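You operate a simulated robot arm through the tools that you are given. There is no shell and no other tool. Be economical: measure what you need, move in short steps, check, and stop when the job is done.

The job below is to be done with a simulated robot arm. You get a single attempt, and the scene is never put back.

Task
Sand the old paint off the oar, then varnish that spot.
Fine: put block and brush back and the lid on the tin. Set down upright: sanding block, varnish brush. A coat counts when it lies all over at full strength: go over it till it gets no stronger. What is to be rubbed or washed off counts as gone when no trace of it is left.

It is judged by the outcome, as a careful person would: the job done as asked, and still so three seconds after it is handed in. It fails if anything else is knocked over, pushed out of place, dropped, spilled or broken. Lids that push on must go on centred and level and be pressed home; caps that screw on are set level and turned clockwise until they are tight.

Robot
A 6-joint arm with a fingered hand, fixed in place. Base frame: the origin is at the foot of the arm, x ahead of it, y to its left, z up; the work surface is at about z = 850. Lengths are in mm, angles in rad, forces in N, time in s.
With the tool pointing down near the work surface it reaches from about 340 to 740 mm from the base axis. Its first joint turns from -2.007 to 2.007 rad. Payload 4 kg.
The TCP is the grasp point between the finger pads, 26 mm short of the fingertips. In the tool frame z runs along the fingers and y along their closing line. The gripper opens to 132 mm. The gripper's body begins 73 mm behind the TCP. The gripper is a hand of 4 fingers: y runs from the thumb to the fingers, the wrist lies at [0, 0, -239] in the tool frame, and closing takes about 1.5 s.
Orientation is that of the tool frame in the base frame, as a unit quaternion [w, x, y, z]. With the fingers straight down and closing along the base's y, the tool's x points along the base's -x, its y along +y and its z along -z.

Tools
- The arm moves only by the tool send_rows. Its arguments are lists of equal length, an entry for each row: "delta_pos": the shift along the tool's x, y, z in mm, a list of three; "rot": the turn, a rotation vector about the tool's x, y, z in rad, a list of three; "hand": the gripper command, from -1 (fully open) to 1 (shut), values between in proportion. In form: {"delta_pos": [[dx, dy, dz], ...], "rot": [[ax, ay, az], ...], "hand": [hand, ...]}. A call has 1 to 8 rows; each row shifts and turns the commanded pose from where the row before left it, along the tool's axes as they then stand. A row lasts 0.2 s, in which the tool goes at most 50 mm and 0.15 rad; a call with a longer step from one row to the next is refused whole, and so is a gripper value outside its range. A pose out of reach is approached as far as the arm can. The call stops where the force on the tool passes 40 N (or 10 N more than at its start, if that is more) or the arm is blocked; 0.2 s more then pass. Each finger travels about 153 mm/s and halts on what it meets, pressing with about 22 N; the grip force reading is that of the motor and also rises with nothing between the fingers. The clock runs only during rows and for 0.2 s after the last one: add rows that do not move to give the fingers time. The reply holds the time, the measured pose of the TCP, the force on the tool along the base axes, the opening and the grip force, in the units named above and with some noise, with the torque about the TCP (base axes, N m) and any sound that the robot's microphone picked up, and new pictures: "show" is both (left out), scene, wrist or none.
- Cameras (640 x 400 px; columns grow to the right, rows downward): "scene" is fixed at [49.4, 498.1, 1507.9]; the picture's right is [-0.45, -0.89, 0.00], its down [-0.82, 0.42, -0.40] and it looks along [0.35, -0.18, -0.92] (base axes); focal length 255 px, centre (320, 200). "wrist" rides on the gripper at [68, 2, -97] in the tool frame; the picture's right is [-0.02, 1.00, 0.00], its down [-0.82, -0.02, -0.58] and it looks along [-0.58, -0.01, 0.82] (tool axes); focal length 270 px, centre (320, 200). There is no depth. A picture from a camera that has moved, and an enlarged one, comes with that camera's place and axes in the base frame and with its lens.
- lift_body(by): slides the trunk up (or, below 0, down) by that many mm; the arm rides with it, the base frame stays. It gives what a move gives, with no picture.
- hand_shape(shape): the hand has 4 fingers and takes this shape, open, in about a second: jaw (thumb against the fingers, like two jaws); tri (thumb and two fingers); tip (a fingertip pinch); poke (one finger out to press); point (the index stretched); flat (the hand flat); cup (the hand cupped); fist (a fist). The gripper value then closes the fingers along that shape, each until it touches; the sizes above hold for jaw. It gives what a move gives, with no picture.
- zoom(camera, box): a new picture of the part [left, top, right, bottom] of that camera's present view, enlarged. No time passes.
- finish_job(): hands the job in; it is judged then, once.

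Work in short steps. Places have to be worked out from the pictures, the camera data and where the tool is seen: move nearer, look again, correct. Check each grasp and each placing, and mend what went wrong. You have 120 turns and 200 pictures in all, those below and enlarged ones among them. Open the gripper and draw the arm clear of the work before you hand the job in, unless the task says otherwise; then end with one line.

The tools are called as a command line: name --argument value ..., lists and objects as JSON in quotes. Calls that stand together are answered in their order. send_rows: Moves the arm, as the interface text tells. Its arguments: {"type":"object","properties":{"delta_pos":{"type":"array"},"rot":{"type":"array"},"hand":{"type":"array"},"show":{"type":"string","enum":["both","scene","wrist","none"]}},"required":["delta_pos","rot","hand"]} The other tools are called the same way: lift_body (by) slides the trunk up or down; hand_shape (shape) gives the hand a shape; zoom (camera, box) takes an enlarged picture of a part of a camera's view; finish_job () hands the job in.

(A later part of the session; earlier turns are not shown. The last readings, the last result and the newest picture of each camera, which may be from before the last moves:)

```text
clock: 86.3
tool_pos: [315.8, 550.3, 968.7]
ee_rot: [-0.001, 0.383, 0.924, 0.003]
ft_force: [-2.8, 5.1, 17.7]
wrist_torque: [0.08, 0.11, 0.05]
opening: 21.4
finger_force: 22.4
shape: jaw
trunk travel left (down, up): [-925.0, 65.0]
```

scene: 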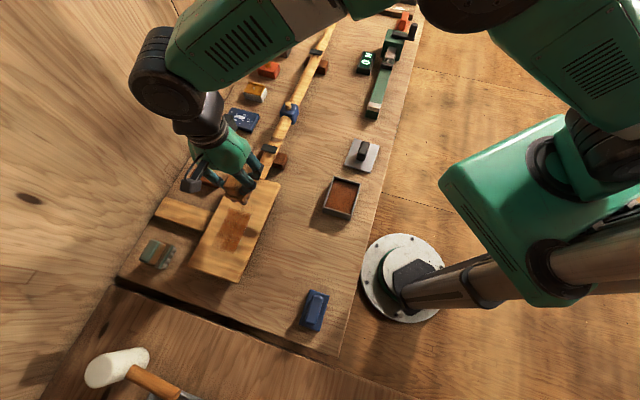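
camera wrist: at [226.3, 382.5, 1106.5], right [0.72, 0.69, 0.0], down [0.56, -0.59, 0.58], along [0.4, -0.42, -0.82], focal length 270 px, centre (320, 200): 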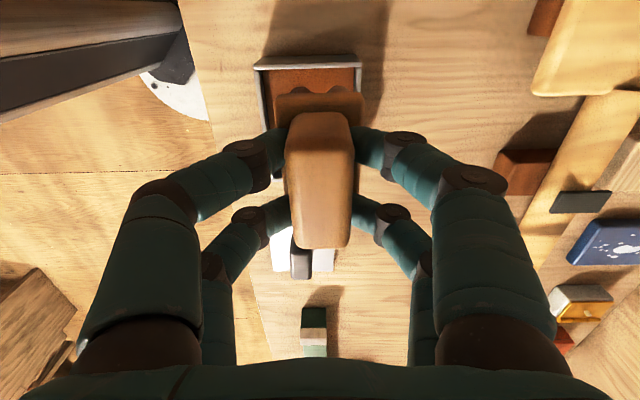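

In contact at n ≈ 612. I sweep six lanes, 15 mm apart, full length.

send_rows --delta_pos '[[24, 0, 0], [24, 0, 0], [24, 0, 0], [0, 15, 0], [-24, 0, 0], [-24, 0, 0], [-24, 0, 0], [0, 15, 0]]' --rot '[[0, 0, 0], [0, 0, 0], [0, 0, 0], [0, 0, 0], [0, 0, 0], [0, 0, 0], [0, 0, 0], [0, 0, 0]]' --hand '[1, 1, 1, 1, 1, 1, 1, 1]' --show "none"

send_rows --delta_pos '[[24, 0, 0], [24, 0, 0], [24, 0, 0], [0, 15, 0], [-24, 0, 0], [-24, 0, 0], [-24, 0, 0], [0, 15, 0]]' --rot '[[0, 0, 0], [0, 0, 0], [0, 0, 0], [0, 0, 0], [0, 0, 0], [0, 0, 0], [0, 0, 0], [0, 0, 0]]' --hand '[1, 1, 1, 1, 1, 1, 1, 1]' --show "none"

send_rows --delta_pos '[[24, 0, 0], [24, 0, 0], [24, 0, 0], [0, 13, 0], [-24, 0, 0], [-24, 0, 0], [-24, 0, 0], [0, -5, 0]]' --rot '[[0, 0, 0], [0, 0, 0], [0, 0, 0], [0, 0, 0], [0, 0, 0], [0, 0, 0], [0, 0, 0], [0, 0, 0]]' --hand '[1, 1, 1, 1, 1, 1, 1, 1]' --show "none"

send_rows --delta_pos '[[24, -5, 0], [24, -5, 0], [24, -5, 0], [-24, -3, 0], [-24, -3, 0], [-24, -3, 0], [24, -5, 0], [24, -5, 0]]' --rot '[[0, 0, 0], [0, 0, 0], [0, 0, 0], [0, 0, 0], [0, 0, 0], [0, 0, 0], [0, 0, 0], [0, 0, 0]]' --hand '[1, 1, 1, 1, 1, 1, 1, 1]' --show "none"

send_rows --delta_pos '[[24, 0, -1], [-24, -5, 0], [-24, -5, 0], [-24, 0, 0], [0, 0, -8], [0, 15, -35], [-30, 15, -30], [-30, 10, -30]]' --rot '[[0, 0, 0], [0, 0, 0], [0, 0, 0], [0, 0, 0], [0, 0, 0], [0, 0, 0], [0, 0, 0], [0, 0, 0]]' --hand '[1, 1, 1, 1, 1, 1, 1, 1]' --show "none"

zoom --camera "scene" --box '[180, 165, 290, 290]'

zoom --camera "wrist" --box '[220, 0, 420, 110]'

```text
clock: 88.1
tool_pos: [335.1, 566.0, 968.2]
ee_rot: [-0.001, 0.383, 0.924, 0.001]
ft_force: [-8.7, -8.2, 32.2]
wrist_torque: [-0.41, 0.68, 0.04]
opening: 22.8
finger_force: 21.7
shape: jaw
trunk travel left (down, up): [-925.0, 65.0]
```

```text
clock: 89.9
tool_pos: [356.6, 588.3, 966.7]
ee_rot: [0.0, 0.383, 0.924, 0.001]
ft_force: [-6.6, -7.2, 23.6]
wrist_torque: [-0.28, 0.5, 0.07]
opening: 22.6
finger_force: 21.8
shape: jaw
trunk travel left (down, up): [-925.0, 65.0]
```

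```text
clock: 91.7
tool_pos: [364.5, 590.1, 968.0]
ee_rot: [0.0, 0.382, 0.924, 0.004]
ft_force: [4.7, 8.4, 23.2]
wrist_torque: [0.28, -0.12, 0.0]
opening: 21.6
finger_force: 21.6
shape: jaw
out of reach, approached as far as the arm can: row 4
trunk travel left (down, up): [-925.0, 65.0]
```

```text
clock: 93.5
tool_pos: [304.2, 599.3, 967.5]
ee_rot: [-0.001, 0.382, 0.924, 0.003]
ft_force: [8.3, -3.9, 30.2]
wrist_torque: [-0.14, -0.11, 0.04]
opening: 21.7
finger_force: 22.1
shape: jaw
trunk travel left (down, up): [-925.0, 65.0]
```

```text
clock: 95.3
tool_pos: [399.3, 544.8, 1070.9]
ee_rot: [-0.002, 0.383, 0.924, -0.001]
ft_force: [0.1, -0.2, -1.0]
wrist_torque: [0.02, 0.05, 0.03]
opening: 21.3
finger_force: 21.7
shape: jaw
trunk travel left (down, up): [-925.0, 65.0]
```

```text
3.20 times, centred on (235, 228) of scene
camera zoom: at [49.4, 498.1, 1507.9], right [-0.45, -0.89, 0.0], down [-0.82, 0.42, -0.4], along [0.35, -0.18, -0.92], focal length 817 px, centre (592, 112)
```

zoom: 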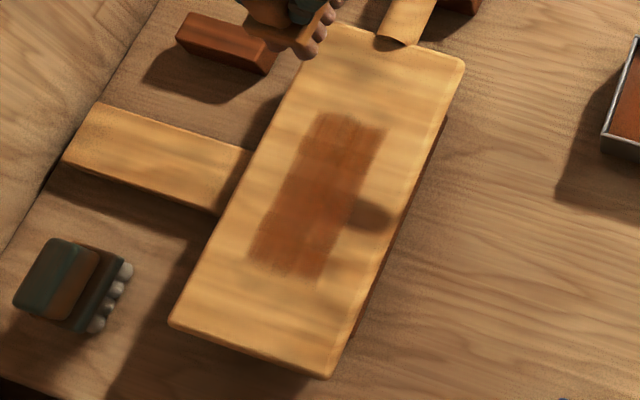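

```text
3.20 times, centred on (320, 55) of wrist
camera zoom: at [352.8, 593.7, 1167.3], right [0.72, 0.69, 0.0], down [0.56, -0.59, 0.58], along [0.4, -0.42, -0.82], focal length 865 px, centre (320, 664)
```

zoom: 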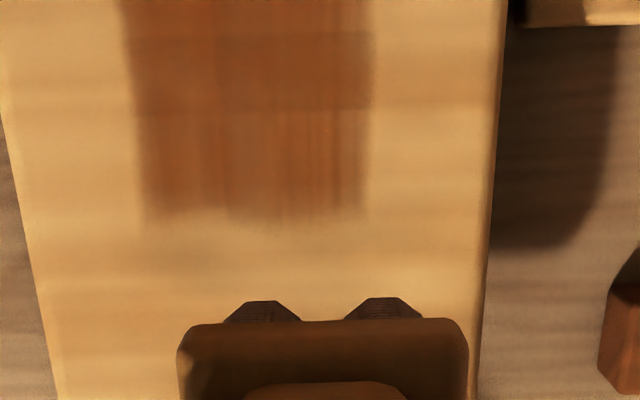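

Width is clearly limited to that strip; ends remain streaky. I reload and stroke further past both ends.

send_rows --delta_pos '[[-12, -41, 0], [-12, -41, 0], [-12, -41, 0], [-12, -41, 0], [-12, -41, 10], [-11, -41, 10], [0, 0, 40], [0, 0, 20]]' --rot '[[0, 0, 0], [0, 0, 0], [0, 0, 0], [0, 0, 0], [0, 0, 0], [0, 0, 0], [0, 0, 0], [0, 0, 0]]' --hand '[1, 1, 1, 1, 1, 1, 1, 1]' --show "none"

```text
clock: 97.1
tool_pos: [278.1, 322.3, 990.7]
ee_rot: [-0.001, 0.383, 0.924, 0.0]
ft_force: [0.0, 0.7, -1.0]
wrist_torque: [0.0, -0.02, 0.0]
opening: 21.3
finger_force: 22.4
shape: jaw
trunk travel left (down, up): [-925.0, 65.0]
```

Small correction, then dip.

send_rows --delta_pos '[[3, -4, 25], [0, 0, 18], [0, 0, 4], [0, 0, 2.5], [0, 0, 1.5]]' --rot '[[0, 0, 0], [0, 0, 0], [0, 0, 0], [0, 0, 0], [0, 0, 0]]' --hand '[1, 1, 1, 1, 1]' --show "none"

send_rows --delta_pos '[[0, 0, -15], [0, 0, -40], [22, 34.5, -20], [22, 34.5, 0], [22, 34.5, 0], [22, 34.5, 0], [22, 34.5, 0], [10, 34.5, 0]]' --rot '[[0, 0, 0], [0, 0, 0], [0, 0, 0], [0, 0, 0], [0, 0, 0], [0, 0, 0], [0, 0, 0], [0, 0, 0]]' --hand '[1, 1, 1, 1, 1, 1, 1, 1]' --show "none"

```text
clock: 98.3
tool_pos: [272.4, 321.9, 941.3]
ee_rot: [-0.001, 0.383, 0.924, 0.002]
ft_force: [-1.7, 0.7, 31.1]
wrist_torque: [-0.09, 0.26, 0.01]
opening: 21.4
finger_force: 22.0
shape: jaw
trunk travel left (down, up): [-925.0, 65.0]
```

```text
clock: 100.1
tool_pos: [335.7, 551.3, 1010.5]
ee_rot: [-0.002, 0.383, 0.924, -0.001]
ft_force: [-0.9, 1.0, -1.1]
wrist_torque: [0.01, 0.01, 0.03]
opening: 21.2
finger_force: 22.4
shape: jaw
trunk travel left (down, up): [-925.0, 65.0]
```

Over the far end at n ≈ 628. Touch down and stroke the full length −152…−252 in several lanes.

send_rows --delta_pos '[[0, 0, 30], [0, 0, 10], [0, 0, 3], [0, 0, 2], [25, 0, 0], [25, 0, 0], [25, 0, 0], [25, 0, 0]]' --rot '[[0, 0, 0], [0, 0, 0], [0, 0, 0], [0, 0, 0], [0, 0, 0], [0, 0, 0], [0, 0, 0], [0, 0, 0]]' --hand '[1, 1, 1, 1, 1, 1, 1, 1]' --show "none"

send_rows --delta_pos '[[-25, 4, 0], [-25, 4, 0], [-25, 4, 0], [-25, 0, 0], [25, 0, 0], [25, 0, 0], [25, 0, 0], [25, 0, 0]]' --rot '[[0, 0, 0], [0, 0, 0], [0, 0, 0], [0, 0, 0], [0, 0, 0], [0, 0, 0], [0, 0, 0], [0, 0, 0]]' --hand '[1, 1, 1, 1, 1, 1, 1, 1]' --show "none"

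send_rows --delta_pos '[[-25, 5, 0], [-25, 5, 0], [-25, 5, 0], [-25, 0, 0], [25, 0, 0], [25, 0, 0], [25, 0, 0], [25, 0, 0]]' --rot '[[0, 0, 0], [0, 0, 0], [0, 0, 0], [0, 0, 0], [0, 0, 0], [0, 0, 0], [0, 0, 0], [0, 0, 0]]' --hand '[1, 1, 1, 1, 1, 1, 1, 1]' --show "none"

send_rows --delta_pos '[[-25, 5, 0], [-25, 5, 0], [-25, 4, 0], [-25, 0, 0], [25, 0, 0], [25, 0, 0], [25, 0, 0], [25, 0, 0]]' --rot '[[0, 0, 0], [0, 0, 0], [0, 0, 0], [0, 0, 0], [0, 0, 0], [0, 0, 0], [0, 0, 0], [0, 0, 0]]' --hand '[1, 1, 1, 1, 1, 1, 1, 1]' --show "none"

send_rows --delta_pos '[[-25, -5, 0], [-25, -5, 0], [-25, -5, 0], [-25, 0, 0], [0, 0, -8], [0, 0, -35], [-25, 10, -35], [-25, 10, -30]]' --rot '[[0, 0, 0], [0, 0, 0], [0, 0, 0], [0, 0, 0], [0, 0, 0], [0, 0, 0], [0, 0, 0], [0, 0, 0]]' --hand '[1, 1, 1, 1, 1, 1, 1, 1]' --show "none"

zoom --camera "scene" --box '[190, 180, 280, 270]'

zoom --camera "wrist" --box '[220, 0, 420, 110]'

```text
clock: 101.9
tool_pos: [262.6, 624.5, 969.7]
ee_rot: [-0.002, 0.383, 0.924, 0.0]
ft_force: [0.0, -0.2, -0.8]
wrist_torque: [-0.02, 0.02, -0.01]
opening: 21.1
finger_force: 21.6
shape: jaw
trunk travel left (down, up): [-925.0, 65.0]
```

```text
clock: 103.7
tool_pos: [271.5, 631.7, 969.2]
ee_rot: [-0.001, 0.383, 0.924, 0.001]
ft_force: [0.1, -0.3, -1.5]
wrist_torque: [0.02, 0.0, 0.02]
opening: 21.0
finger_force: 22.0
shape: jaw
trunk travel left (down, up): [-925.0, 65.0]
```

```text
clock: 105.5
tool_pos: [280.3, 642.0, 967.9]
ee_rot: [-0.001, 0.383, 0.924, 0.0]
ft_force: [-0.4, -0.3, 1.0]
wrist_torque: [0.01, 0.01, 0.02]
opening: 20.9
finger_force: 22.0
shape: jaw
trunk travel left (down, up): [-925.0, 65.0]
```

```text
clock: 107.3
tool_pos: [292.1, 651.5, 968.9]
ee_rot: [-0.001, 0.382, 0.924, 0.0]
ft_force: [0.0, 0.2, -1.0]
wrist_torque: [-0.04, -0.03, 0.02]
opening: 21.0
finger_force: 22.2
shape: jaw
trunk travel left (down, up): [-925.0, 65.0]
```

```text
clock: 109.1
tool_pos: [403.5, 550.0, 1077.5]
ee_rot: [-0.001, 0.383, 0.924, 0.0]
ft_force: [0.2, -0.2, -0.7]
wrist_torque: [0.0, 0.02, 0.01]
opening: 21.0
finger_force: 21.7
shape: jaw
trunk travel left (down, up): [-925.0, 65.0]
```

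```text
4.44 times, centred on (235, 225) of scene
camera zoom: at [49.4, 498.1, 1507.9], right [-0.45, -0.89, 0.0], down [-0.82, 0.42, -0.4], along [0.35, -0.18, -0.92], focal length 1134 px, centre (698, 89)
```

zoom: 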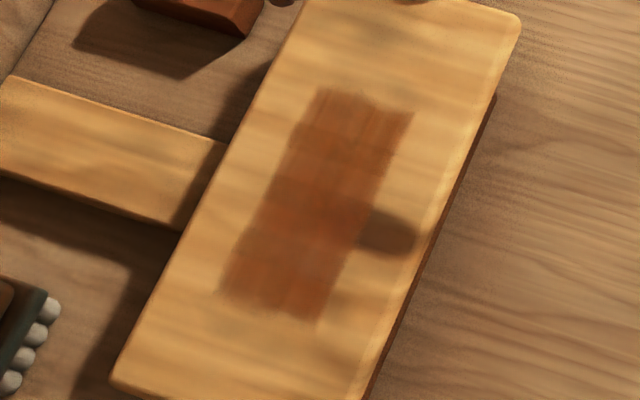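

```text
3.20 times, centred on (320, 55) of wrist
camera zoom: at [357.5, 598.5, 1174.5], right [0.72, 0.69, 0.0], down [0.56, -0.59, 0.58], along [0.4, -0.42, -0.82], focal length 865 px, centre (320, 664)
```

zoom: 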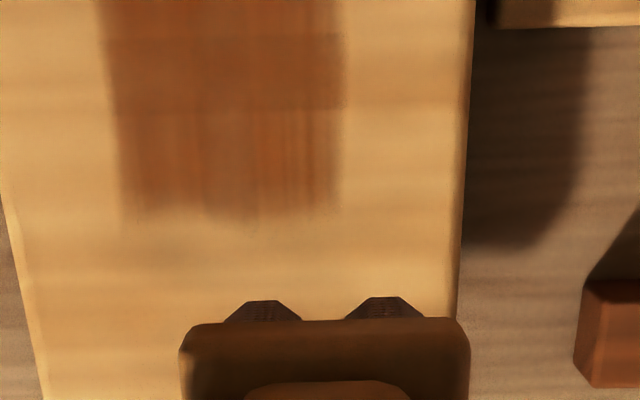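

That set hovered just above the surface without contact. The brush is still loaded, so I go back and press to ~15 N this time.

send_rows --delta_pos '[[25, 0, 35], [24, -4, 35], [0, 0, 30], [0, 0, 7], [0, 0, 3], [0, 0, 2], [0, 0, 0.5]]' --rot '[[0, 0, 0], [0, 0, 0], [0, 0, 0], [0, 0, 0], [0, 0, 0], [0, 0, 0], [0, 0, 0]]' --hand '[1, 1, 1, 1, 1, 1, 1]' --show "none"

```text
clock: 110.7
tool_pos: [366.6, 582.0, 966.8]
ee_rot: [0.0, 0.383, 0.924, 0.004]
ft_force: [3.2, 0.1, 26.5]
wrist_torque: [-0.04, 0.05, 0.06]
opening: 21.3
finger_force: 22.3
shape: jaw
trunk travel left (down, up): [-925.0, 65.0]
```

In contact, 26 N, at e ≈ −152, n ≈ 671. Full-length lanes now.

send_rows --delta_pos '[[25, 0, 0], [25, 0, 0], [25, 0, 0], [25, 0, 0], [-25, -4, 0], [-25, -4, 0], [-25, -4, 0], [-25, 0, 0]]' --rot '[[0, 0, 0], [0, 0, 0], [0, 0, 0], [0, 0, 0], [0, 0, 0], [0, 0, 0], [0, 0, 0], [0, 0, 0]]' --hand '[1, 1, 1, 1, 1, 1, 1, 1]' --show "none"

send_rows --delta_pos '[[25, 0, 0], [25, 0, 0], [25, 0, 0], [25, 0, 0], [-25, -4, 0], [-25, -4, 0], [-25, -5, 0], [-25, 0, 0]]' --rot '[[0, 0, 0], [0, 0, 0], [0, 0, 0], [0, 0, 0], [0, 0, 0], [0, 0, 0], [0, 0, 0], [0, 0, 0]]' --hand '[1, 1, 1, 1, 1, 1, 1, 1]' --show "none"

send_rows --delta_pos '[[25, 0, 0], [25, 0, 0], [25, 0, 0], [25, 0, 0], [-25, -4, 0], [-25, -4, 0], [-25, -5, 0], [-25, 0, 0]]' --rot '[[0, 0, 0], [0, 0, 0], [0, 0, 0], [0, 0, 0], [0, 0, 0], [0, 0, 0], [0, 0, 0], [0, 0, 0]]' --hand '[1, 1, 1, 1, 1, 1, 1, 1]' --show "none"

send_rows --delta_pos '[[25, 0, 0], [25, 0, 0], [25, 0, 0], [25, 0, 0], [-25, -4, 0], [-25, -4, 0], [-25, -4, 0], [-25, 0, 0]]' --rot '[[0, 0, 0], [0, 0, 0], [0, 0, 0], [0, 0, 0], [0, 0, 0], [0, 0, 0], [0, 0, 0], [0, 0, 0]]' --hand '[1, 1, 1, 1, 1, 1, 1, 1]' --show "none"

send_rows --delta_pos '[[25, 0, 0], [25, 0, 0], [25, 0, 0], [25, 0, 0], [-25, 7, 0], [-25, 7, 0], [-25, 7, 0], [-25, 7, 0]]' --rot '[[0, 0, 0], [0, 0, 0], [0, 0, 0], [0, 0, 0], [0, 0, 0], [0, 0, 0], [0, 0, 0], [0, 0, 0]]' --hand '[1, 1, 1, 1, 1, 1, 1, 1]' --show "none"

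send_rows --delta_pos '[[0, 0, -8], [0, 0, -35], [-25, 10, -35], [-25, 10, -30], [0, 0, 0]]' --rot '[[0, 0, 0], [0, 0, 0], [0, 0, 0], [0, 0, 0], [0, 0, 0]]' --hand '[1, 1, 1, 1, 1]' --show "none"

zoom --camera "scene" --box '[190, 180, 280, 270]'

zoom --camera "wrist" --box '[220, 0, 420, 110]'

```text
clock: 112.5
tool_pos: [354.5, 574.1, 967.5]
ee_rot: [0.0, 0.383, 0.924, 0.004]
ft_force: [-6.8, 7.4, 33.5]
wrist_torque: [0.34, 0.29, -0.03]
opening: 21.5
finger_force: 22.1
shape: jaw
trunk travel left (down, up): [-925.0, 65.0]
```

```text
clock: 114.3
tool_pos: [346.4, 563.7, 968.3]
ee_rot: [0.0, 0.383, 0.924, 0.004]
ft_force: [-7.0, 7.4, 33.3]
wrist_torque: [0.34, 0.34, 0.03]
opening: 21.7
finger_force: 21.7
shape: jaw
trunk travel left (down, up): [-925.0, 65.0]
```

```text
clock: 116.1
tool_pos: [337.3, 553.8, 967.3]
ee_rot: [0.0, 0.383, 0.924, 0.004]
ft_force: [-7.9, 7.4, 37.0]
wrist_torque: [0.24, 0.41, -0.06]
opening: 21.9
finger_force: 21.4
shape: jaw
trunk travel left (down, up): [-925.0, 65.0]
```

```text
clock: 117.9
tool_pos: [328.2, 544.6, 967.8]
ee_rot: [0.0, 0.383, 0.924, 0.004]
ft_force: [-8.1, 8.5, 34.0]
wrist_torque: [0.28, 0.41, -0.07]
opening: 21.9
finger_force: 22.5
shape: jaw
trunk travel left (down, up): [-925.0, 65.0]
```

```text
clock: 119.7
tool_pos: [349.2, 564.7, 966.9]
ee_rot: [0.0, 0.382, 0.924, 0.005]
ft_force: [-9.8, 6.3, 38.0]
wrist_torque: [0.14, 0.57, -0.1]
opening: 22.5
finger_force: 22.4
shape: jaw
trunk travel left (down, up): [-925.0, 65.0]
```

```text
clock: 120.9
tool_pos: [399.1, 544.6, 1072.2]
ee_rot: [-0.001, 0.383, 0.924, -0.002]
ft_force: [0.2, 0.6, -0.4]
wrist_torque: [-0.01, -0.01, 0.04]
opening: 21.1
finger_force: 21.9
shape: jaw
trunk travel left (down, up): [-925.0, 65.0]
```

```text
4.44 times, centred on (235, 225) of scene
camera zoom: at [49.4, 498.1, 1507.9], right [-0.45, -0.89, 0.0], down [-0.82, 0.42, -0.4], along [0.35, -0.18, -0.92], focal length 1134 px, centre (698, 89)
```

zoom: 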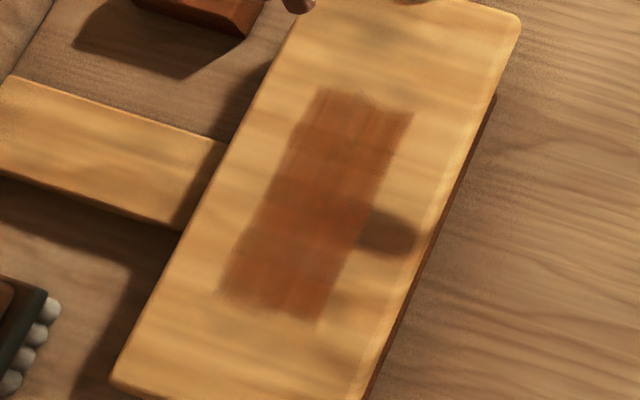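

```text
3.20 times, centred on (320, 55) of wrist
camera zoom: at [352.9, 592.8, 1168.9], right [0.72, 0.69, 0.0], down [0.56, -0.59, 0.58], along [0.4, -0.42, -0.82], focal length 865 px, centre (320, 664)
```

zoom: 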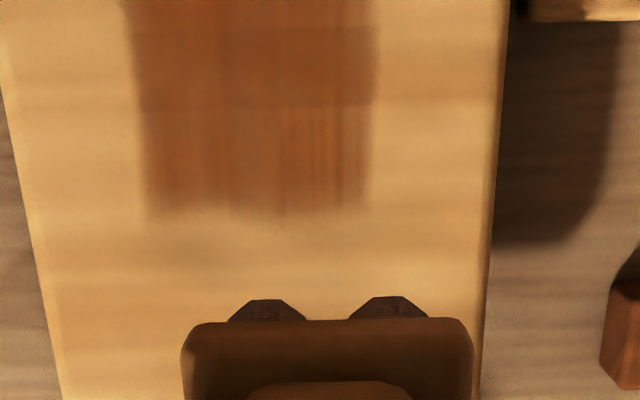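

Extents didn't change even with longer strokes, so the strip is the whole coatable area. To be sure of full strength I do one more loaded pass and compare.

send_rows --delta_pos '[[-12, -41, 0], [-12, -41, 0], [-12, -41, 0], [-12, -41, 0], [-12, -41, 10], [-8, -41, 10], [0, 0, 40], [0, 0, 20]]' --rot '[[0, 0, 0], [0, 0, 0], [0, 0, 0], [0, 0, 0], [0, 0, 0], [0, 0, 0], [0, 0, 0], [0, 0, 0]]' --hand '[1, 1, 1, 1, 1, 1, 1, 1]' --show "none"

zoom --camera "scene" --box '[190, 180, 280, 270]'

```text
clock: 122.7
tool_pos: [274.4, 322.3, 992.0]
ee_rot: [-0.001, 0.382, 0.924, 0.001]
ft_force: [0.9, 0.2, -0.9]
wrist_torque: [0.01, 0.02, 0.02]
opening: 21.0
finger_force: 21.9
shape: jaw
trunk travel left (down, up): [-925.0, 65.0]
```

```text
4.44 times, centred on (235, 225) of scene
camera zoom: at [49.4, 498.1, 1507.9], right [-0.45, -0.89, 0.0], down [-0.82, 0.42, -0.4], along [0.35, -0.18, -0.92], focal length 1134 px, centre (698, 89)
```

zoom: 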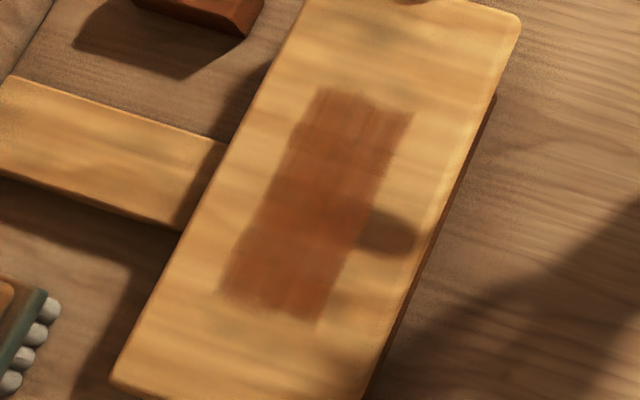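

Dip again, then go to the far end.

send_rows --delta_pos '[[0, -2, 25], [0, 0, 19], [0, 0, 4.5], [0, 0, 2.5], [0, 0, 1.5]]' --rot '[[0, 0, 0], [0, 0, 0], [0, 0, 0], [0, 0, 0], [0, 0, 0]]' --hand '[1, 1, 1, 1, 1]' --show "none"

send_rows --delta_pos '[[0, 0, -15], [0, 0, -40], [21, 34.5, -20], [21, 34.5, 0], [21, 34.5, 0], [21, 34.5, 0], [21, 34.5, 0], [20, 34.5, 0]]' --rot '[[0, 0, 0], [0, 0, 0], [0, 0, 0], [0, 0, 0], [0, 0, 0], [0, 0, 0], [0, 0, 0], [0, 0, 0]]' --hand '[1, 1, 1, 1, 1, 1, 1, 1]' --show "none"

send_rows --delta_pos '[[0, 0, 30], [0, 0, 10], [0, 0, 3], [0, 0, 2], [0, 0, 1], [0, 0, 0]]' --rot '[[0, 0, 0], [0, 0, 0], [0, 0, 0], [0, 0, 0], [0, 0, 0], [0, 0, 0]]' --hand '[1, 1, 1, 1, 1, 1]' --show "none"

```text
clock: 123.9
tool_pos: [273.0, 321.7, 940.6]
ee_rot: [-0.001, 0.383, 0.924, 0.002]
ft_force: [0.8, 1.5, 15.2]
wrist_torque: [-0.08, 0.13, 0.01]
opening: 21.1
finger_force: 22.2
shape: jaw
trunk travel left (down, up): [-925.0, 65.0]
```

```text
clock: 125.7
tool_pos: [328.4, 554.0, 1013.5]
ee_rot: [-0.001, 0.383, 0.924, -0.002]
ft_force: [0.6, -0.2, -0.8]
wrist_torque: [-0.02, 0.01, 0.0]
opening: 21.2
finger_force: 21.7
shape: jaw
trunk travel left (down, up): [-925.0, 65.0]
```

```text
clock: 127.1
tool_pos: [327.6, 557.3, 968.4]
ee_rot: [-0.002, 0.383, 0.924, 0.0]
ft_force: [0.1, -0.1, -1.3]
wrist_torque: [-0.04, 0.01, 0.01]
opening: 20.9
finger_force: 21.9
shape: jaw
trunk travel left (down, up): [-925.0, 65.0]
```

Just above. I press down 3 mm and do slow, dense strokes at the far end across the width.

send_rows --delta_pos '[[0, 0, 1.5], [0, 0, 1.5], [-12, 0, 0], [12, 0, 0], [12, 0, 0], [-12, 10, 0], [-12, 0, 0], [12, 0, 0]]' --rot '[[0, 0, 0], [0, 0, 0], [0, 0, 0], [0, 0, 0], [0, 0, 0], [0, 0, 0], [0, 0, 0], [0, 0, 0]]' --hand '[1, 1, 1, 1, 1, 1, 1, 1]' --show "none"

send_rows --delta_pos '[[12, 0, 0], [-12, 10, 0], [-12, 0, 0], [12, 0, 0], [12, 0, 0], [-12, 10, 0], [-12, 0, 0], [12, 0, 0]]' --rot '[[0, 0, 0], [0, 0, 0], [0, 0, 0], [0, 0, 0], [0, 0, 0], [0, 0, 0], [0, 0, 0], [0, 0, 0]]' --hand '[1, 1, 1, 1, 1, 1, 1, 1]' --show "none"

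send_rows --delta_pos '[[12, 0, 0], [-12, 10, 0], [-12, 0, 0], [12, 0, 0], [25, 0, 0], [25, 0, 0], [25, 0, 0], [-25, -8, 0]]' --rot '[[0, 0, 0], [0, 0, 0], [0, 0, 0], [0, 0, 0], [0, 0, 0], [0, 0, 0], [0, 0, 0], [0, 0, 0]]' --hand '[1, 1, 1, 1, 1, 1, 1, 1]' --show "none"

send_rows --delta_pos '[[25, -7, 0], [-25, -7, 0], [25, -7, 0], [-25, -7, 0], [25, -7, 0], [-25, -3, 0], [-25, 0, 0], [-25, 0, 0]]' --rot '[[0, 0, 0], [0, 0, 0], [0, 0, 0], [0, 0, 0], [0, 0, 0], [0, 0, 0], [0, 0, 0], [0, 0, 0]]' --hand '[1, 1, 1, 1, 1, 1, 1, 1]' --show "none"

send_rows --delta_pos '[[0, 0, -8], [0, 10, -35], [-25, 25, -30], [-35, 15, -30], [0, 0, 0]]' --rot '[[0, 0, 0], [0, 0, 0], [0, 0, 0], [0, 0, 0], [0, 0, 0]]' --hand '[1, 1, 1, 1, 1]' --show "none"

zoom --camera "scene" --box '[190, 180, 280, 270]'

zoom --camera "wrist" --box '[220, 0, 420, 110]'

```text
clock: 128.9
tool_pos: [337.6, 560.5, 967.3]
ee_rot: [0.0, 0.382, 0.924, 0.003]
ft_force: [8.4, -6.0, 28.7]
wrist_torque: [-0.32, -0.08, 0.06]
opening: 21.2
finger_force: 22.0
shape: jaw
trunk travel left (down, up): [-925.0, 65.0]
```

```text
clock: 130.7
tool_pos: [353.4, 573.3, 966.9]
ee_rot: [0.0, 0.384, 0.923, 0.002]
ft_force: [7.8, -6.4, 26.4]
wrist_torque: [-0.22, -0.02, 0.01]
opening: 21.7
finger_force: 21.9
shape: jaw
trunk travel left (down, up): [-925.0, 65.0]
```

```text
clock: 132.5
tool_pos: [315.5, 613.4, 967.0]
ee_rot: [-0.001, 0.383, 0.924, 0.003]
ft_force: [-5.3, 5.9, 23.6]
wrist_torque: [0.03, 0.22, -0.04]
opening: 21.5
finger_force: 22.0
shape: jaw
trunk travel left (down, up): [-925.0, 65.0]
```

```text
clock: 134.3
tool_pos: [324.8, 550.9, 967.6]
ee_rot: [-0.001, 0.383, 0.924, 0.003]
ft_force: [-8.1, 7.6, 30.6]
wrist_torque: [0.25, 0.31, -0.02]
opening: 21.4
finger_force: 21.9
shape: jaw
trunk travel left (down, up): [-925.0, 65.0]
```

```text
clock: 135.5
tool_pos: [405.2, 543.1, 1067.6]
ee_rot: [-0.002, 0.382, 0.924, 0.0]
ft_force: [-0.7, 0.2, -0.9]
wrist_torque: [-0.02, 0.03, -0.01]
opening: 20.9
finger_force: 22.6
shape: jaw
trunk travel left (down, up): [-925.0, 65.0]
```

```text
4.44 times, centred on (235, 225) of scene
camera zoom: at [49.4, 498.1, 1507.9], right [-0.45, -0.89, 0.0], down [-0.82, 0.42, -0.4], along [0.35, -0.18, -0.92], focal length 1134 px, centre (698, 89)
```

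zoom: 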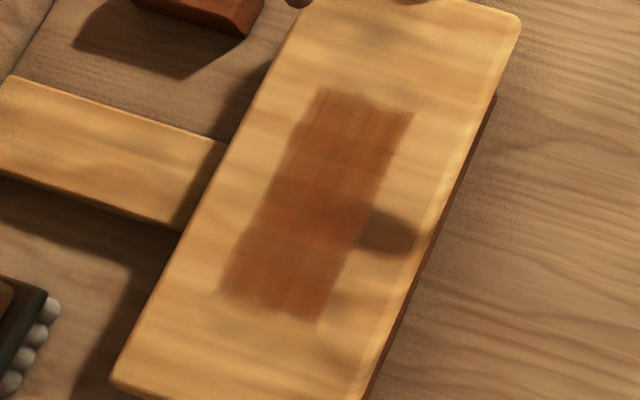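

```text
3.20 times, centred on (320, 55) of wrist
camera zoom: at [358.9, 592.2, 1165.1], right [0.72, 0.69, 0.0], down [0.56, -0.59, 0.58], along [0.4, -0.42, -0.82], focal length 865 px, centre (320, 664)
```

zoom: 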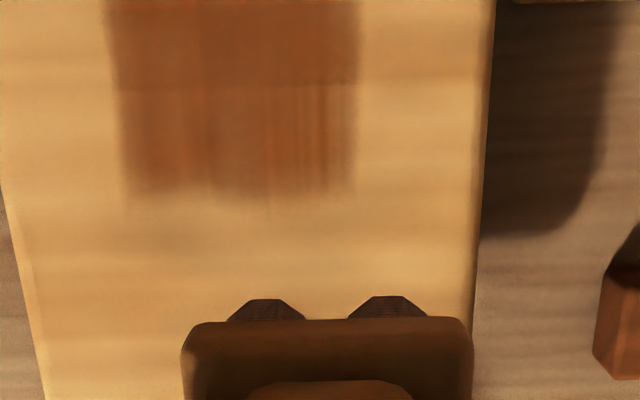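

No further change – the coat is saturated (streaks are its texture). I return the brush to its home spot.

send_rows --delta_pos '[[11.2, -38.6, 0], [11.2, -38.6, 0], [11.2, -38.6, 0], [11.2, -38.6, 0], [11.2, -38.6, 0], [11.2, -38.6, 0], [11.2, -38.6, 0], [0, 0, 30]]' --rot '[[0, 0, 0], [0, 0, 0], [0, 0, 0], [0, 0, 0], [0, 0, 0], [0, 0, 0], [0, 0, 0], [0, 0, 0]]' --hand '[1, 1, 1, 1, 1, 1, 1, 1]' --show "none"

send_rows --delta_pos '[[0, 0, 40], [0, 0, 40], [0, 0, 20], [0, 0, 0]]' --rot '[[0, 0, 0], [0, 0, 0], [0, 0, 0], [0, 0, 0]]' --hand '[1, 1, 1, 1]' --show "both"

```text
clock: 137.3
tool_pos: [155.9, 408.8, 1037.7]
ee_rot: [-0.002, 0.383, 0.924, -0.001]
ft_force: [0.3, 0.2, -0.5]
wrist_torque: [0.0, -0.02, 0.0]
opening: 20.8
finger_force: 21.9
shape: jaw
trunk travel left (down, up): [-925.0, 65.0]
```

```text
clock: 138.3
tool_pos: [156.6, 407.0, 938.1]
ee_rot: [0.0, 0.383, 0.924, 0.001]
ft_force: [0.3, -0.5, -0.4]
wrist_torque: [0.01, -0.01, 0.0]
opening: 20.4
finger_force: 21.9
shape: jaw
trunk travel left (down, up): [-925.0, 65.0]
camera wrist: at [109.5, 457.0, 1035.5], right [0.73, 0.69, 0.0], down [0.56, -0.59, 0.58], along [0.4, -0.42, -0.82], focal length 270 px, centre (320, 200)
```

scene: 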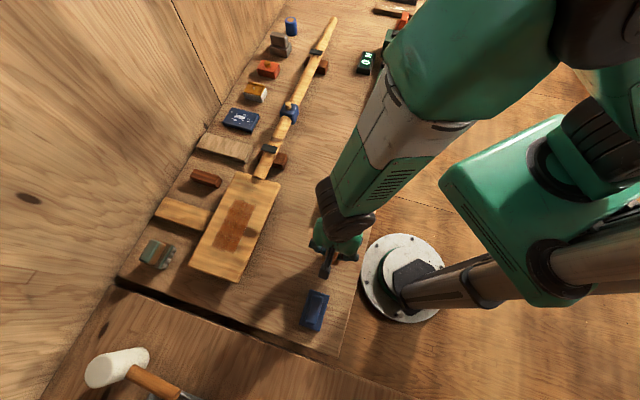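
wrist: 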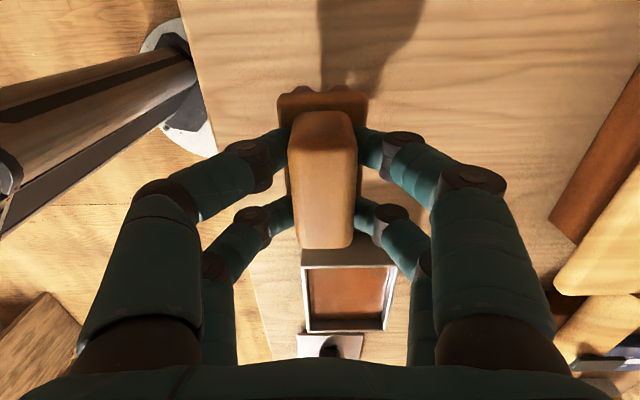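

Over home; fine lowering to contact.

send_rows --delta_pos '[[-1, 2, 12], [0, 0, 7], [0, 0, 2], [0, 0, 1.5], [0, 0, 0]]' --rot '[[0, 0, 0], [0, 0, 0], [0, 0, 0], [0, 0, 0], [0, 0, 0]]' --hand '[1, 1, 1, 1, 1]' --show "none"

```text
clock: 139.5
tool_pos: [156.5, 408.6, 915.4]
ee_rot: [-0.001, 0.383, 0.924, 0.0]
ft_force: [0.2, -1.1, 0.1]
wrist_torque: [-0.01, -0.01, -0.01]
opening: 20.8
finger_force: 21.9
shape: jaw
trunk travel left (down, up): [-925.0, 65.0]
```

send_rows --delta_pos '[[0, 0, 1], [0, 0, 1], [0, 0, 0]]' --rot '[[0, 0, 0], [0, 0, 0], [0, 0, 0]]' --hand '[1, 1, 1]' --show "none"

```text
clock: 140.3
tool_pos: [159.7, 410.1, 913.7]
ee_rot: [-0.001, 0.382, 0.924, 0.0]
ft_force: [0.4, 0.6, -0.5]
wrist_torque: [-0.02, -0.01, 0.02]
opening: 21.0
finger_force: 22.2
shape: jaw
trunk travel left (down, up): [-925.0, 65.0]
```

send_rows --delta_pos '[[0, 0, 1], [0, 0, 0.7], [0, 0, 0]]' --rot '[[0, 0, 0], [0, 0, 0], [0, 0, 0]]' --hand '[1, 1, 1]' --show "none"

```text
clock: 141.1
tool_pos: [158.3, 408.6, 912.7]
ee_rot: [-0.001, 0.383, 0.924, 0.0]
ft_force: [-0.5, 0.2, -0.6]
wrist_torque: [-0.02, -0.02, 0.0]
opening: 20.9
finger_force: 22.4
shape: jaw
trunk travel left (down, up): [-925.0, 65.0]
```

send_rows --delta_pos '[[0, 0, 1], [0, 0, 1], [0, 0, 0]]' --rot '[[0, 0, 0], [0, 0, 0], [0, 0, 0]]' --hand '[1, 1, 1]' --show "none"

```text
clock: 141.9
tool_pos: [157.9, 409.0, 911.9]
ee_rot: [-0.002, 0.383, 0.924, 0.001]
ft_force: [2.1, -0.6, 18.0]
wrist_torque: [-0.08, 0.06, 0.04]
opening: 20.8
finger_force: 22.2
shape: jaw
trunk travel left (down, up): [-925.0, 65.0]
```

Firm contact. I ease up 1 mm, open the hand, and rise.

send_rows --delta_pos '[[0, 0, -1.2], [0, 0, 0], [0, 0, 0], [0, 0, 0], [0, 0, 0], [0, 0, 0]]' --rot '[[0, 0, 0], [0, 0, 0], [0, 0, 0], [0, 0, 0], [0, 0, 0], [0, 0, 0]]' --hand '[1, 0.5, 0, -0.5, -1, -1]' --show "none"

send_rows --delta_pos '[[0, 0, -20], [0, 0, -40], [0, 0, -40], [0, 0, 0]]' --rot '[[0, 0, 0], [0, 0, 0], [0, 0, 0], [0, 0, 0]]' --hand '[-1, -1, -1, -1]' --show "wrist"

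zoom --camera "wrist" --box '[260, 190, 400, 360]'

```text
clock: 143.3
tool_pos: [157.9, 409.6, 911.1]
ee_rot: [-0.001, 0.383, 0.924, -0.001]
ft_force: [0.4, 0.4, -0.6]
wrist_torque: [0.01, -0.01, -0.03]
opening: 131.8
finger_force: 0.0
shape: jaw
trunk travel left (down, up): [-925.0, 65.0]
```

```text
clock: 144.3
tool_pos: [157.1, 408.6, 1011.0]
ee_rot: [-0.001, 0.383, 0.924, 0.0]
ft_force: [-0.8, 0.9, -0.5]
wrist_torque: [-0.01, 0.0, -0.02]
opening: 131.7
finger_force: 0.1
shape: jaw
trunk travel left (down, up): [-925.0, 65.0]
camera wrist: at [110.9, 457.8, 1108.5], right [0.72, 0.69, 0.0], down [0.56, -0.59, 0.58], along [0.4, -0.42, -0.82], focal length 270 px, centre (320, 200)
```

wrist: 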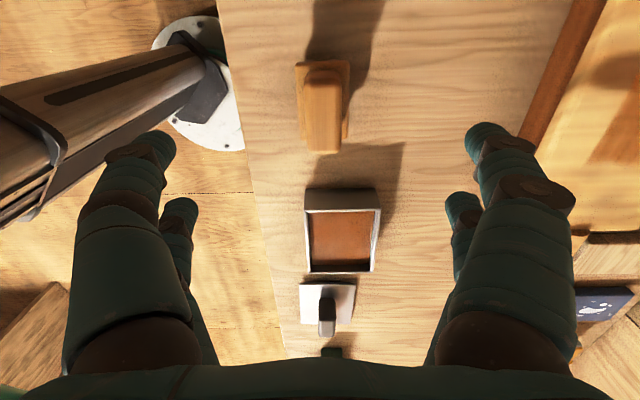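

```text
2.35 times, centred on (330, 275) of wrist
camera zoom: at [110.9, 457.8, 1108.5], right [0.72, 0.69, 0.0], down [0.56, -0.59, 0.58], along [0.4, -0.42, -0.82], focal length 636 px, centre (296, 24)
```

zoom: 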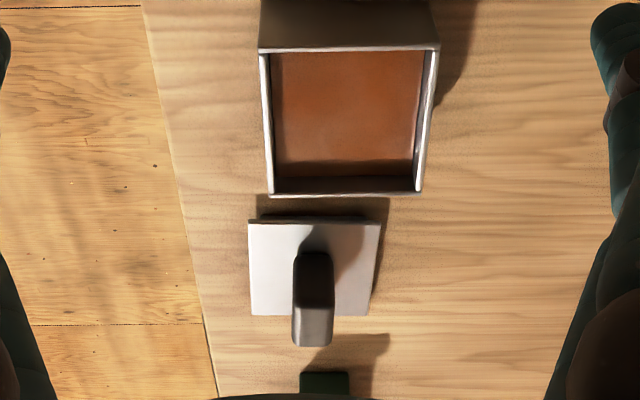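

Brush is home and upright. Next I approach the lid for a closer look.

send_rows --delta_pos '[[-43, 0, 0], [-43, 0, 0], [-43, 0, 0], [-43, 0, 0], [-43, 0, 0], [-40, 0, 0], [0, 0, 0]]' --rot '[[0, 0, 0], [0, 0, 0], [0, 0, 0], [0, 0, 0], [0, 0, 0], [0, 0, 0], [0, 0, 0]]' --hand '[-1, -1, -1, -1, -1, -1, -1]' --show "both"

zoom --camera "wrist" --box '[240, 0, 420, 240]'

zoom --camera "scene" --box '[290, 130, 370, 270]'

```text
clock: 145.9
tool_pos: [339.4, 227.8, 1011.8]
ee_rot: [-0.001, 0.383, 0.924, 0.0]
ft_force: [0.0, 0.6, 1.2]
wrist_torque: [-0.02, 0.01, -0.04]
opening: 131.8
finger_force: 0.1
shape: jaw
trunk travel left (down, up): [-925.0, 65.0]
camera wrist: at [293.4, 276.7, 1108.8], right [0.72, 0.69, 0.0], down [0.56, -0.59, 0.58], along [0.4, -0.42, -0.82], focal length 270 px, centre (320, 200)
```

scene: 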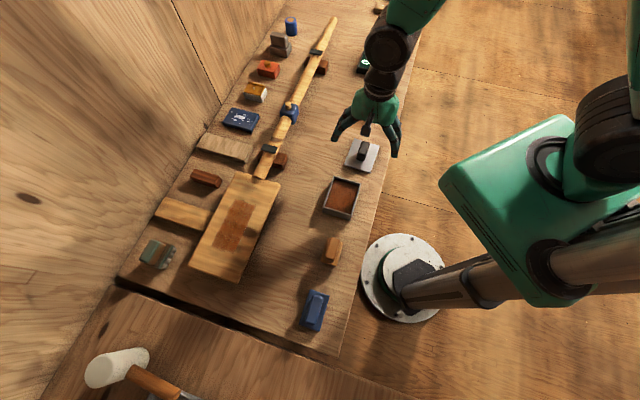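
wrist: 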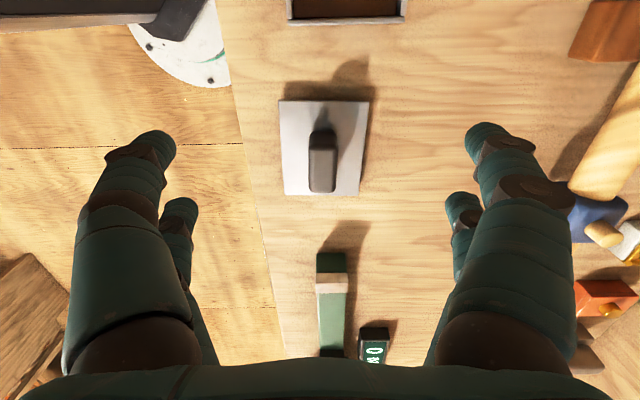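

```text
1.67 times, centred on (330, 120) of wrist
camera zoom: at [293.4, 276.7, 1108.8], right [0.72, 0.69, 0.0], down [0.56, -0.59, 0.58], along [0.4, -0.42, -0.82], focal length 450 px, centre (303, 333)
```

zoom: 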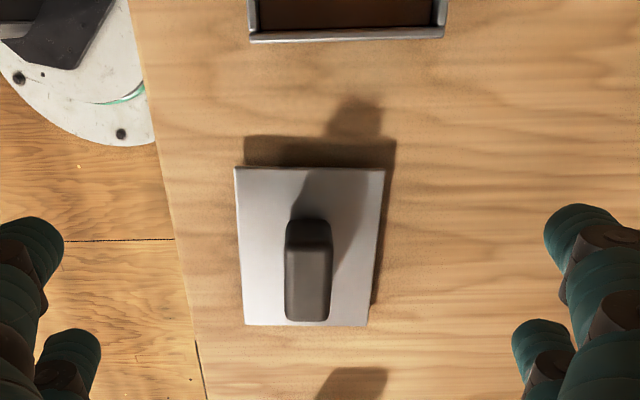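

```text
2.86 times, centred on (330, 200) of scene
camera zoom: at [49.4, 498.1, 1507.9], right [-0.45, -0.89, 0.0], down [-0.82, 0.42, -0.4], along [0.35, -0.18, -0.92], focal length 729 px, centre (291, 200)
```

zoom: 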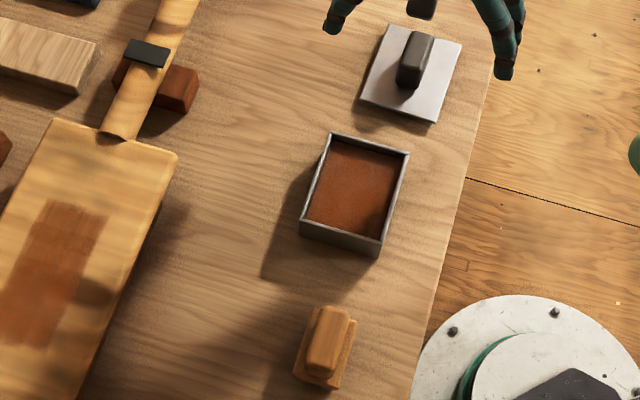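

The lid is aligned with my tool axis; its centre is about e=127, n=403. I move above its handle at z ≈ 965.

send_rows --delta_pos '[[-25, 0.5, 22], [-20, 0, 25], [0, 0, 0]]' --rot '[[0, 0, 0], [0, 0, 0], [0, 0, 0]]' --hand '[-1, -1, -1]' --show "wrist"

zoom --camera "wrist" --box '[240, 20, 420, 240]'

```text
clock: 146.7
tool_pos: [370.3, 196.8, 965.3]
ee_rot: [-0.002, 0.383, 0.924, 0.001]
ft_force: [-0.6, 0.2, 0.2]
wrist_torque: [0.02, 0.02, -0.03]
opening: 131.9
finger_force: 0.1
shape: jaw
trunk travel left (down, up): [-925.0, 65.0]
camera wrist: at [324.5, 246.2, 1062.3], right [0.72, 0.69, 0.0], down [0.56, -0.59, 0.58], along [0.4, -0.42, -0.82], focal length 270 px, centre (320, 200)
```

wrist: 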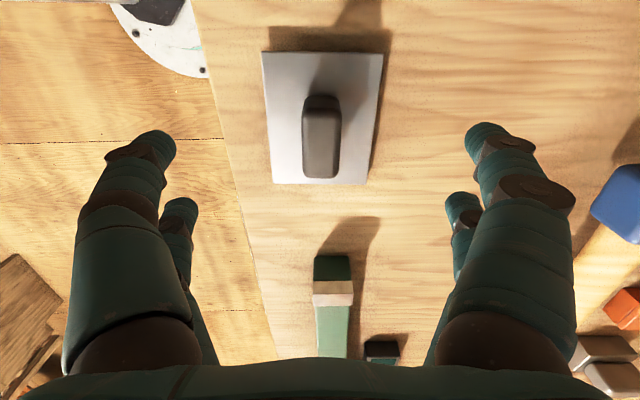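

```text
1.82 times, centred on (330, 130) of wrist
camera zoom: at [324.5, 246.2, 1062.3], right [0.72, 0.69, 0.0], down [0.56, -0.59, 0.58], along [0.4, -0.42, -0.82], focal length 491 px, centre (302, 327)
```

zoom: 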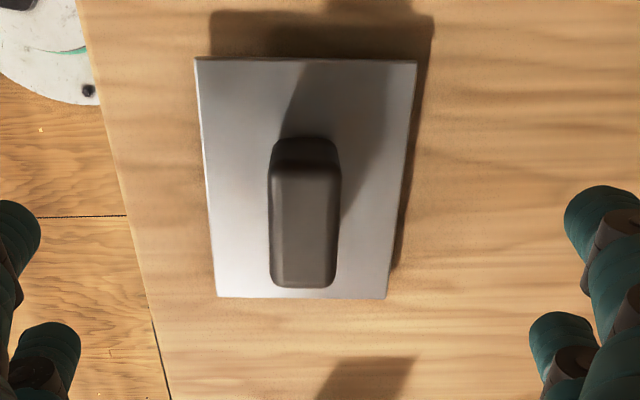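

Handle: centre e≈128, about 2 mm toward +n of the TCP, top ≈ 902, plate top ≈ 866. I centre, lower to z ≈ 898 and look.

send_rows --delta_pos '[[-5, 2, 25], [0, 0, 25], [0, 0, 17], [0, 0, 0]]' --rot '[[0, 0, 0], [0, 0, 0], [0, 0, 0], [0, 0, 0]]' --hand '[-1, -1, -1, -1]' --show "wrist"

```text
clock: 147.7
tool_pos: [376.2, 196.0, 897.4]
ee_rot: [0.0, 0.383, 0.924, 0.001]
ft_force: [0.0, -0.3, -0.4]
wrist_torque: [0.05, 0.02, 0.01]
opening: 131.8
finger_force: 0.0
shape: jaw
trunk travel left (down, up): [-925.0, 65.0]
camera wrist: at [329.6, 245.4, 994.3], right [0.72, 0.69, 0.0], down [0.56, -0.59, 0.58], along [0.4, -0.42, -0.82], focal length 270 px, centre (320, 200)
```

wrist: 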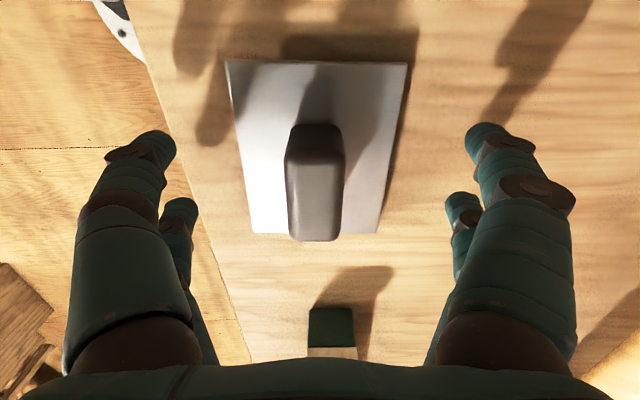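

Handle sits between the fingers as before. Closing.

send_rows --delta_pos '[[0, -1, 0], [0, 0, 0], [0, 0, 0], [0, 0, 0], [0, 0, 0], [0, 0, 0], [0, 0, 0]]' --rot '[[0, 0, 0], [0, 0, 0], [0, 0, 0], [0, 0, 0], [0, 0, 0], [0, 0, 0], [0, 0, 0]]' --hand '[1, 1, 1, 1, 1, 1, 1]' --show "wrist"

```text
clock: 149.3
tool_pos: [375.2, 195.8, 897.9]
ee_rot: [-0.002, 0.383, 0.924, 0.0]
ft_force: [0.5, 0.8, 0.2]
wrist_torque: [-0.02, -0.02, -0.01]
opening: 20.1
finger_force: 21.8
shape: jaw
trunk travel left (down, up): [-925.0, 65.0]
camera wrist: at [328.8, 244.6, 994.2], right [0.72, 0.69, 0.0], down [0.56, -0.59, 0.58], along [0.4, -0.42, -0.82], focal length 270 px, centre (320, 200)
```

wrist: 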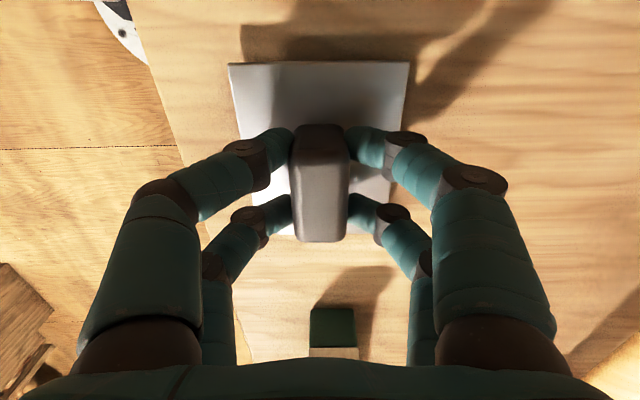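

Gripped centrally (lid edges symmetric about the tool). I lift and carry it over the tin (centre ≈ e −29, n 420).

send_rows --delta_pos '[[0, 0, -15], [0, 0, -40], [0, 0, -40], [39, 4, 0], [39, 4, 0], [39, 4, 0], [39.5, 4.3, 0], [0, 0, 0]]' --rot '[[0, 0, 0], [0, 0, 0], [0, 0, 0], [0, 0, 0], [0, 0, 0], [0, 0, 0], [0, 0, 0], [0, 0, 0]]' --hand '[1, 1, 1, 1, 1, 1, 1, 1]' --show "both"

zoom --camera "wrist" --box '[200, 0, 440, 150]'

zoom --camera "scene" --box '[290, 120, 400, 240]'

```text
clock: 151.1
tool_pos: [277.1, 314.8, 992.0]
ee_rot: [-0.001, 0.383, 0.924, 0.0]
ft_force: [0.3, 0.1, -0.1]
wrist_torque: [0.0, 0.01, 0.0]
opening: 19.9
finger_force: 22.0
shape: jaw
trunk travel left (down, up): [-925.0, 65.0]
camera wrist: at [230.2, 364.1, 1089.4], right [0.73, 0.69, 0.0], down [0.56, -0.59, 0.58], along [0.4, -0.42, -0.82], focal length 270 px, centre (320, 200)
```

scene: 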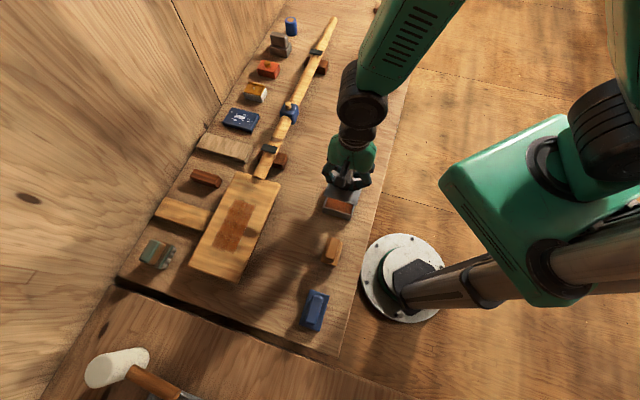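
wrist: 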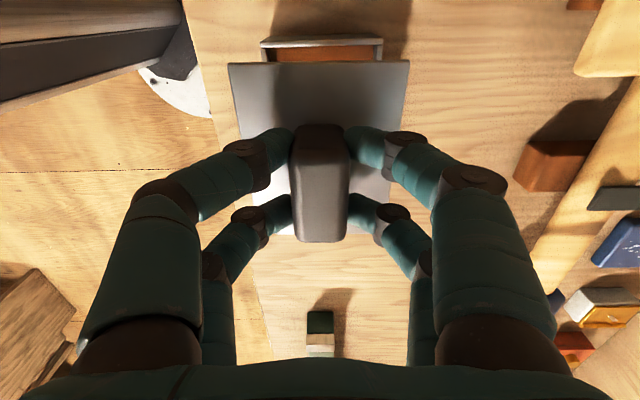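

```text
2.67 times, centred on (320, 75) of wrist
camera zoom: at [230.2, 364.1, 1089.4], right [0.73, 0.69, 0.0], down [0.56, -0.59, 0.58], along [0.4, -0.42, -0.82], focal length 721 px, centre (320, 533)
```

zoom: 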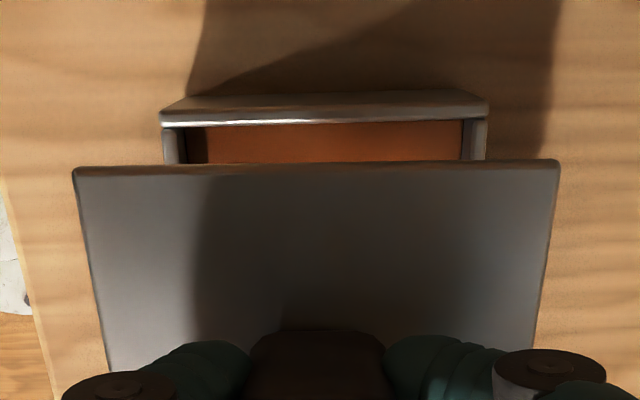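

```text
3.33 times, centred on (345, 180) of scene
camera zoom: at [49.4, 498.1, 1507.9], right [-0.45, -0.89, 0.0], down [-0.82, 0.42, -0.4], along [0.35, -0.18, -0.92], focal length 851 px, centre (237, 267)
```

zoom: 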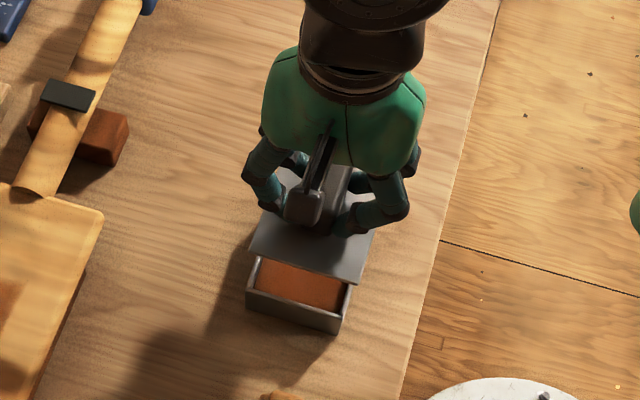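

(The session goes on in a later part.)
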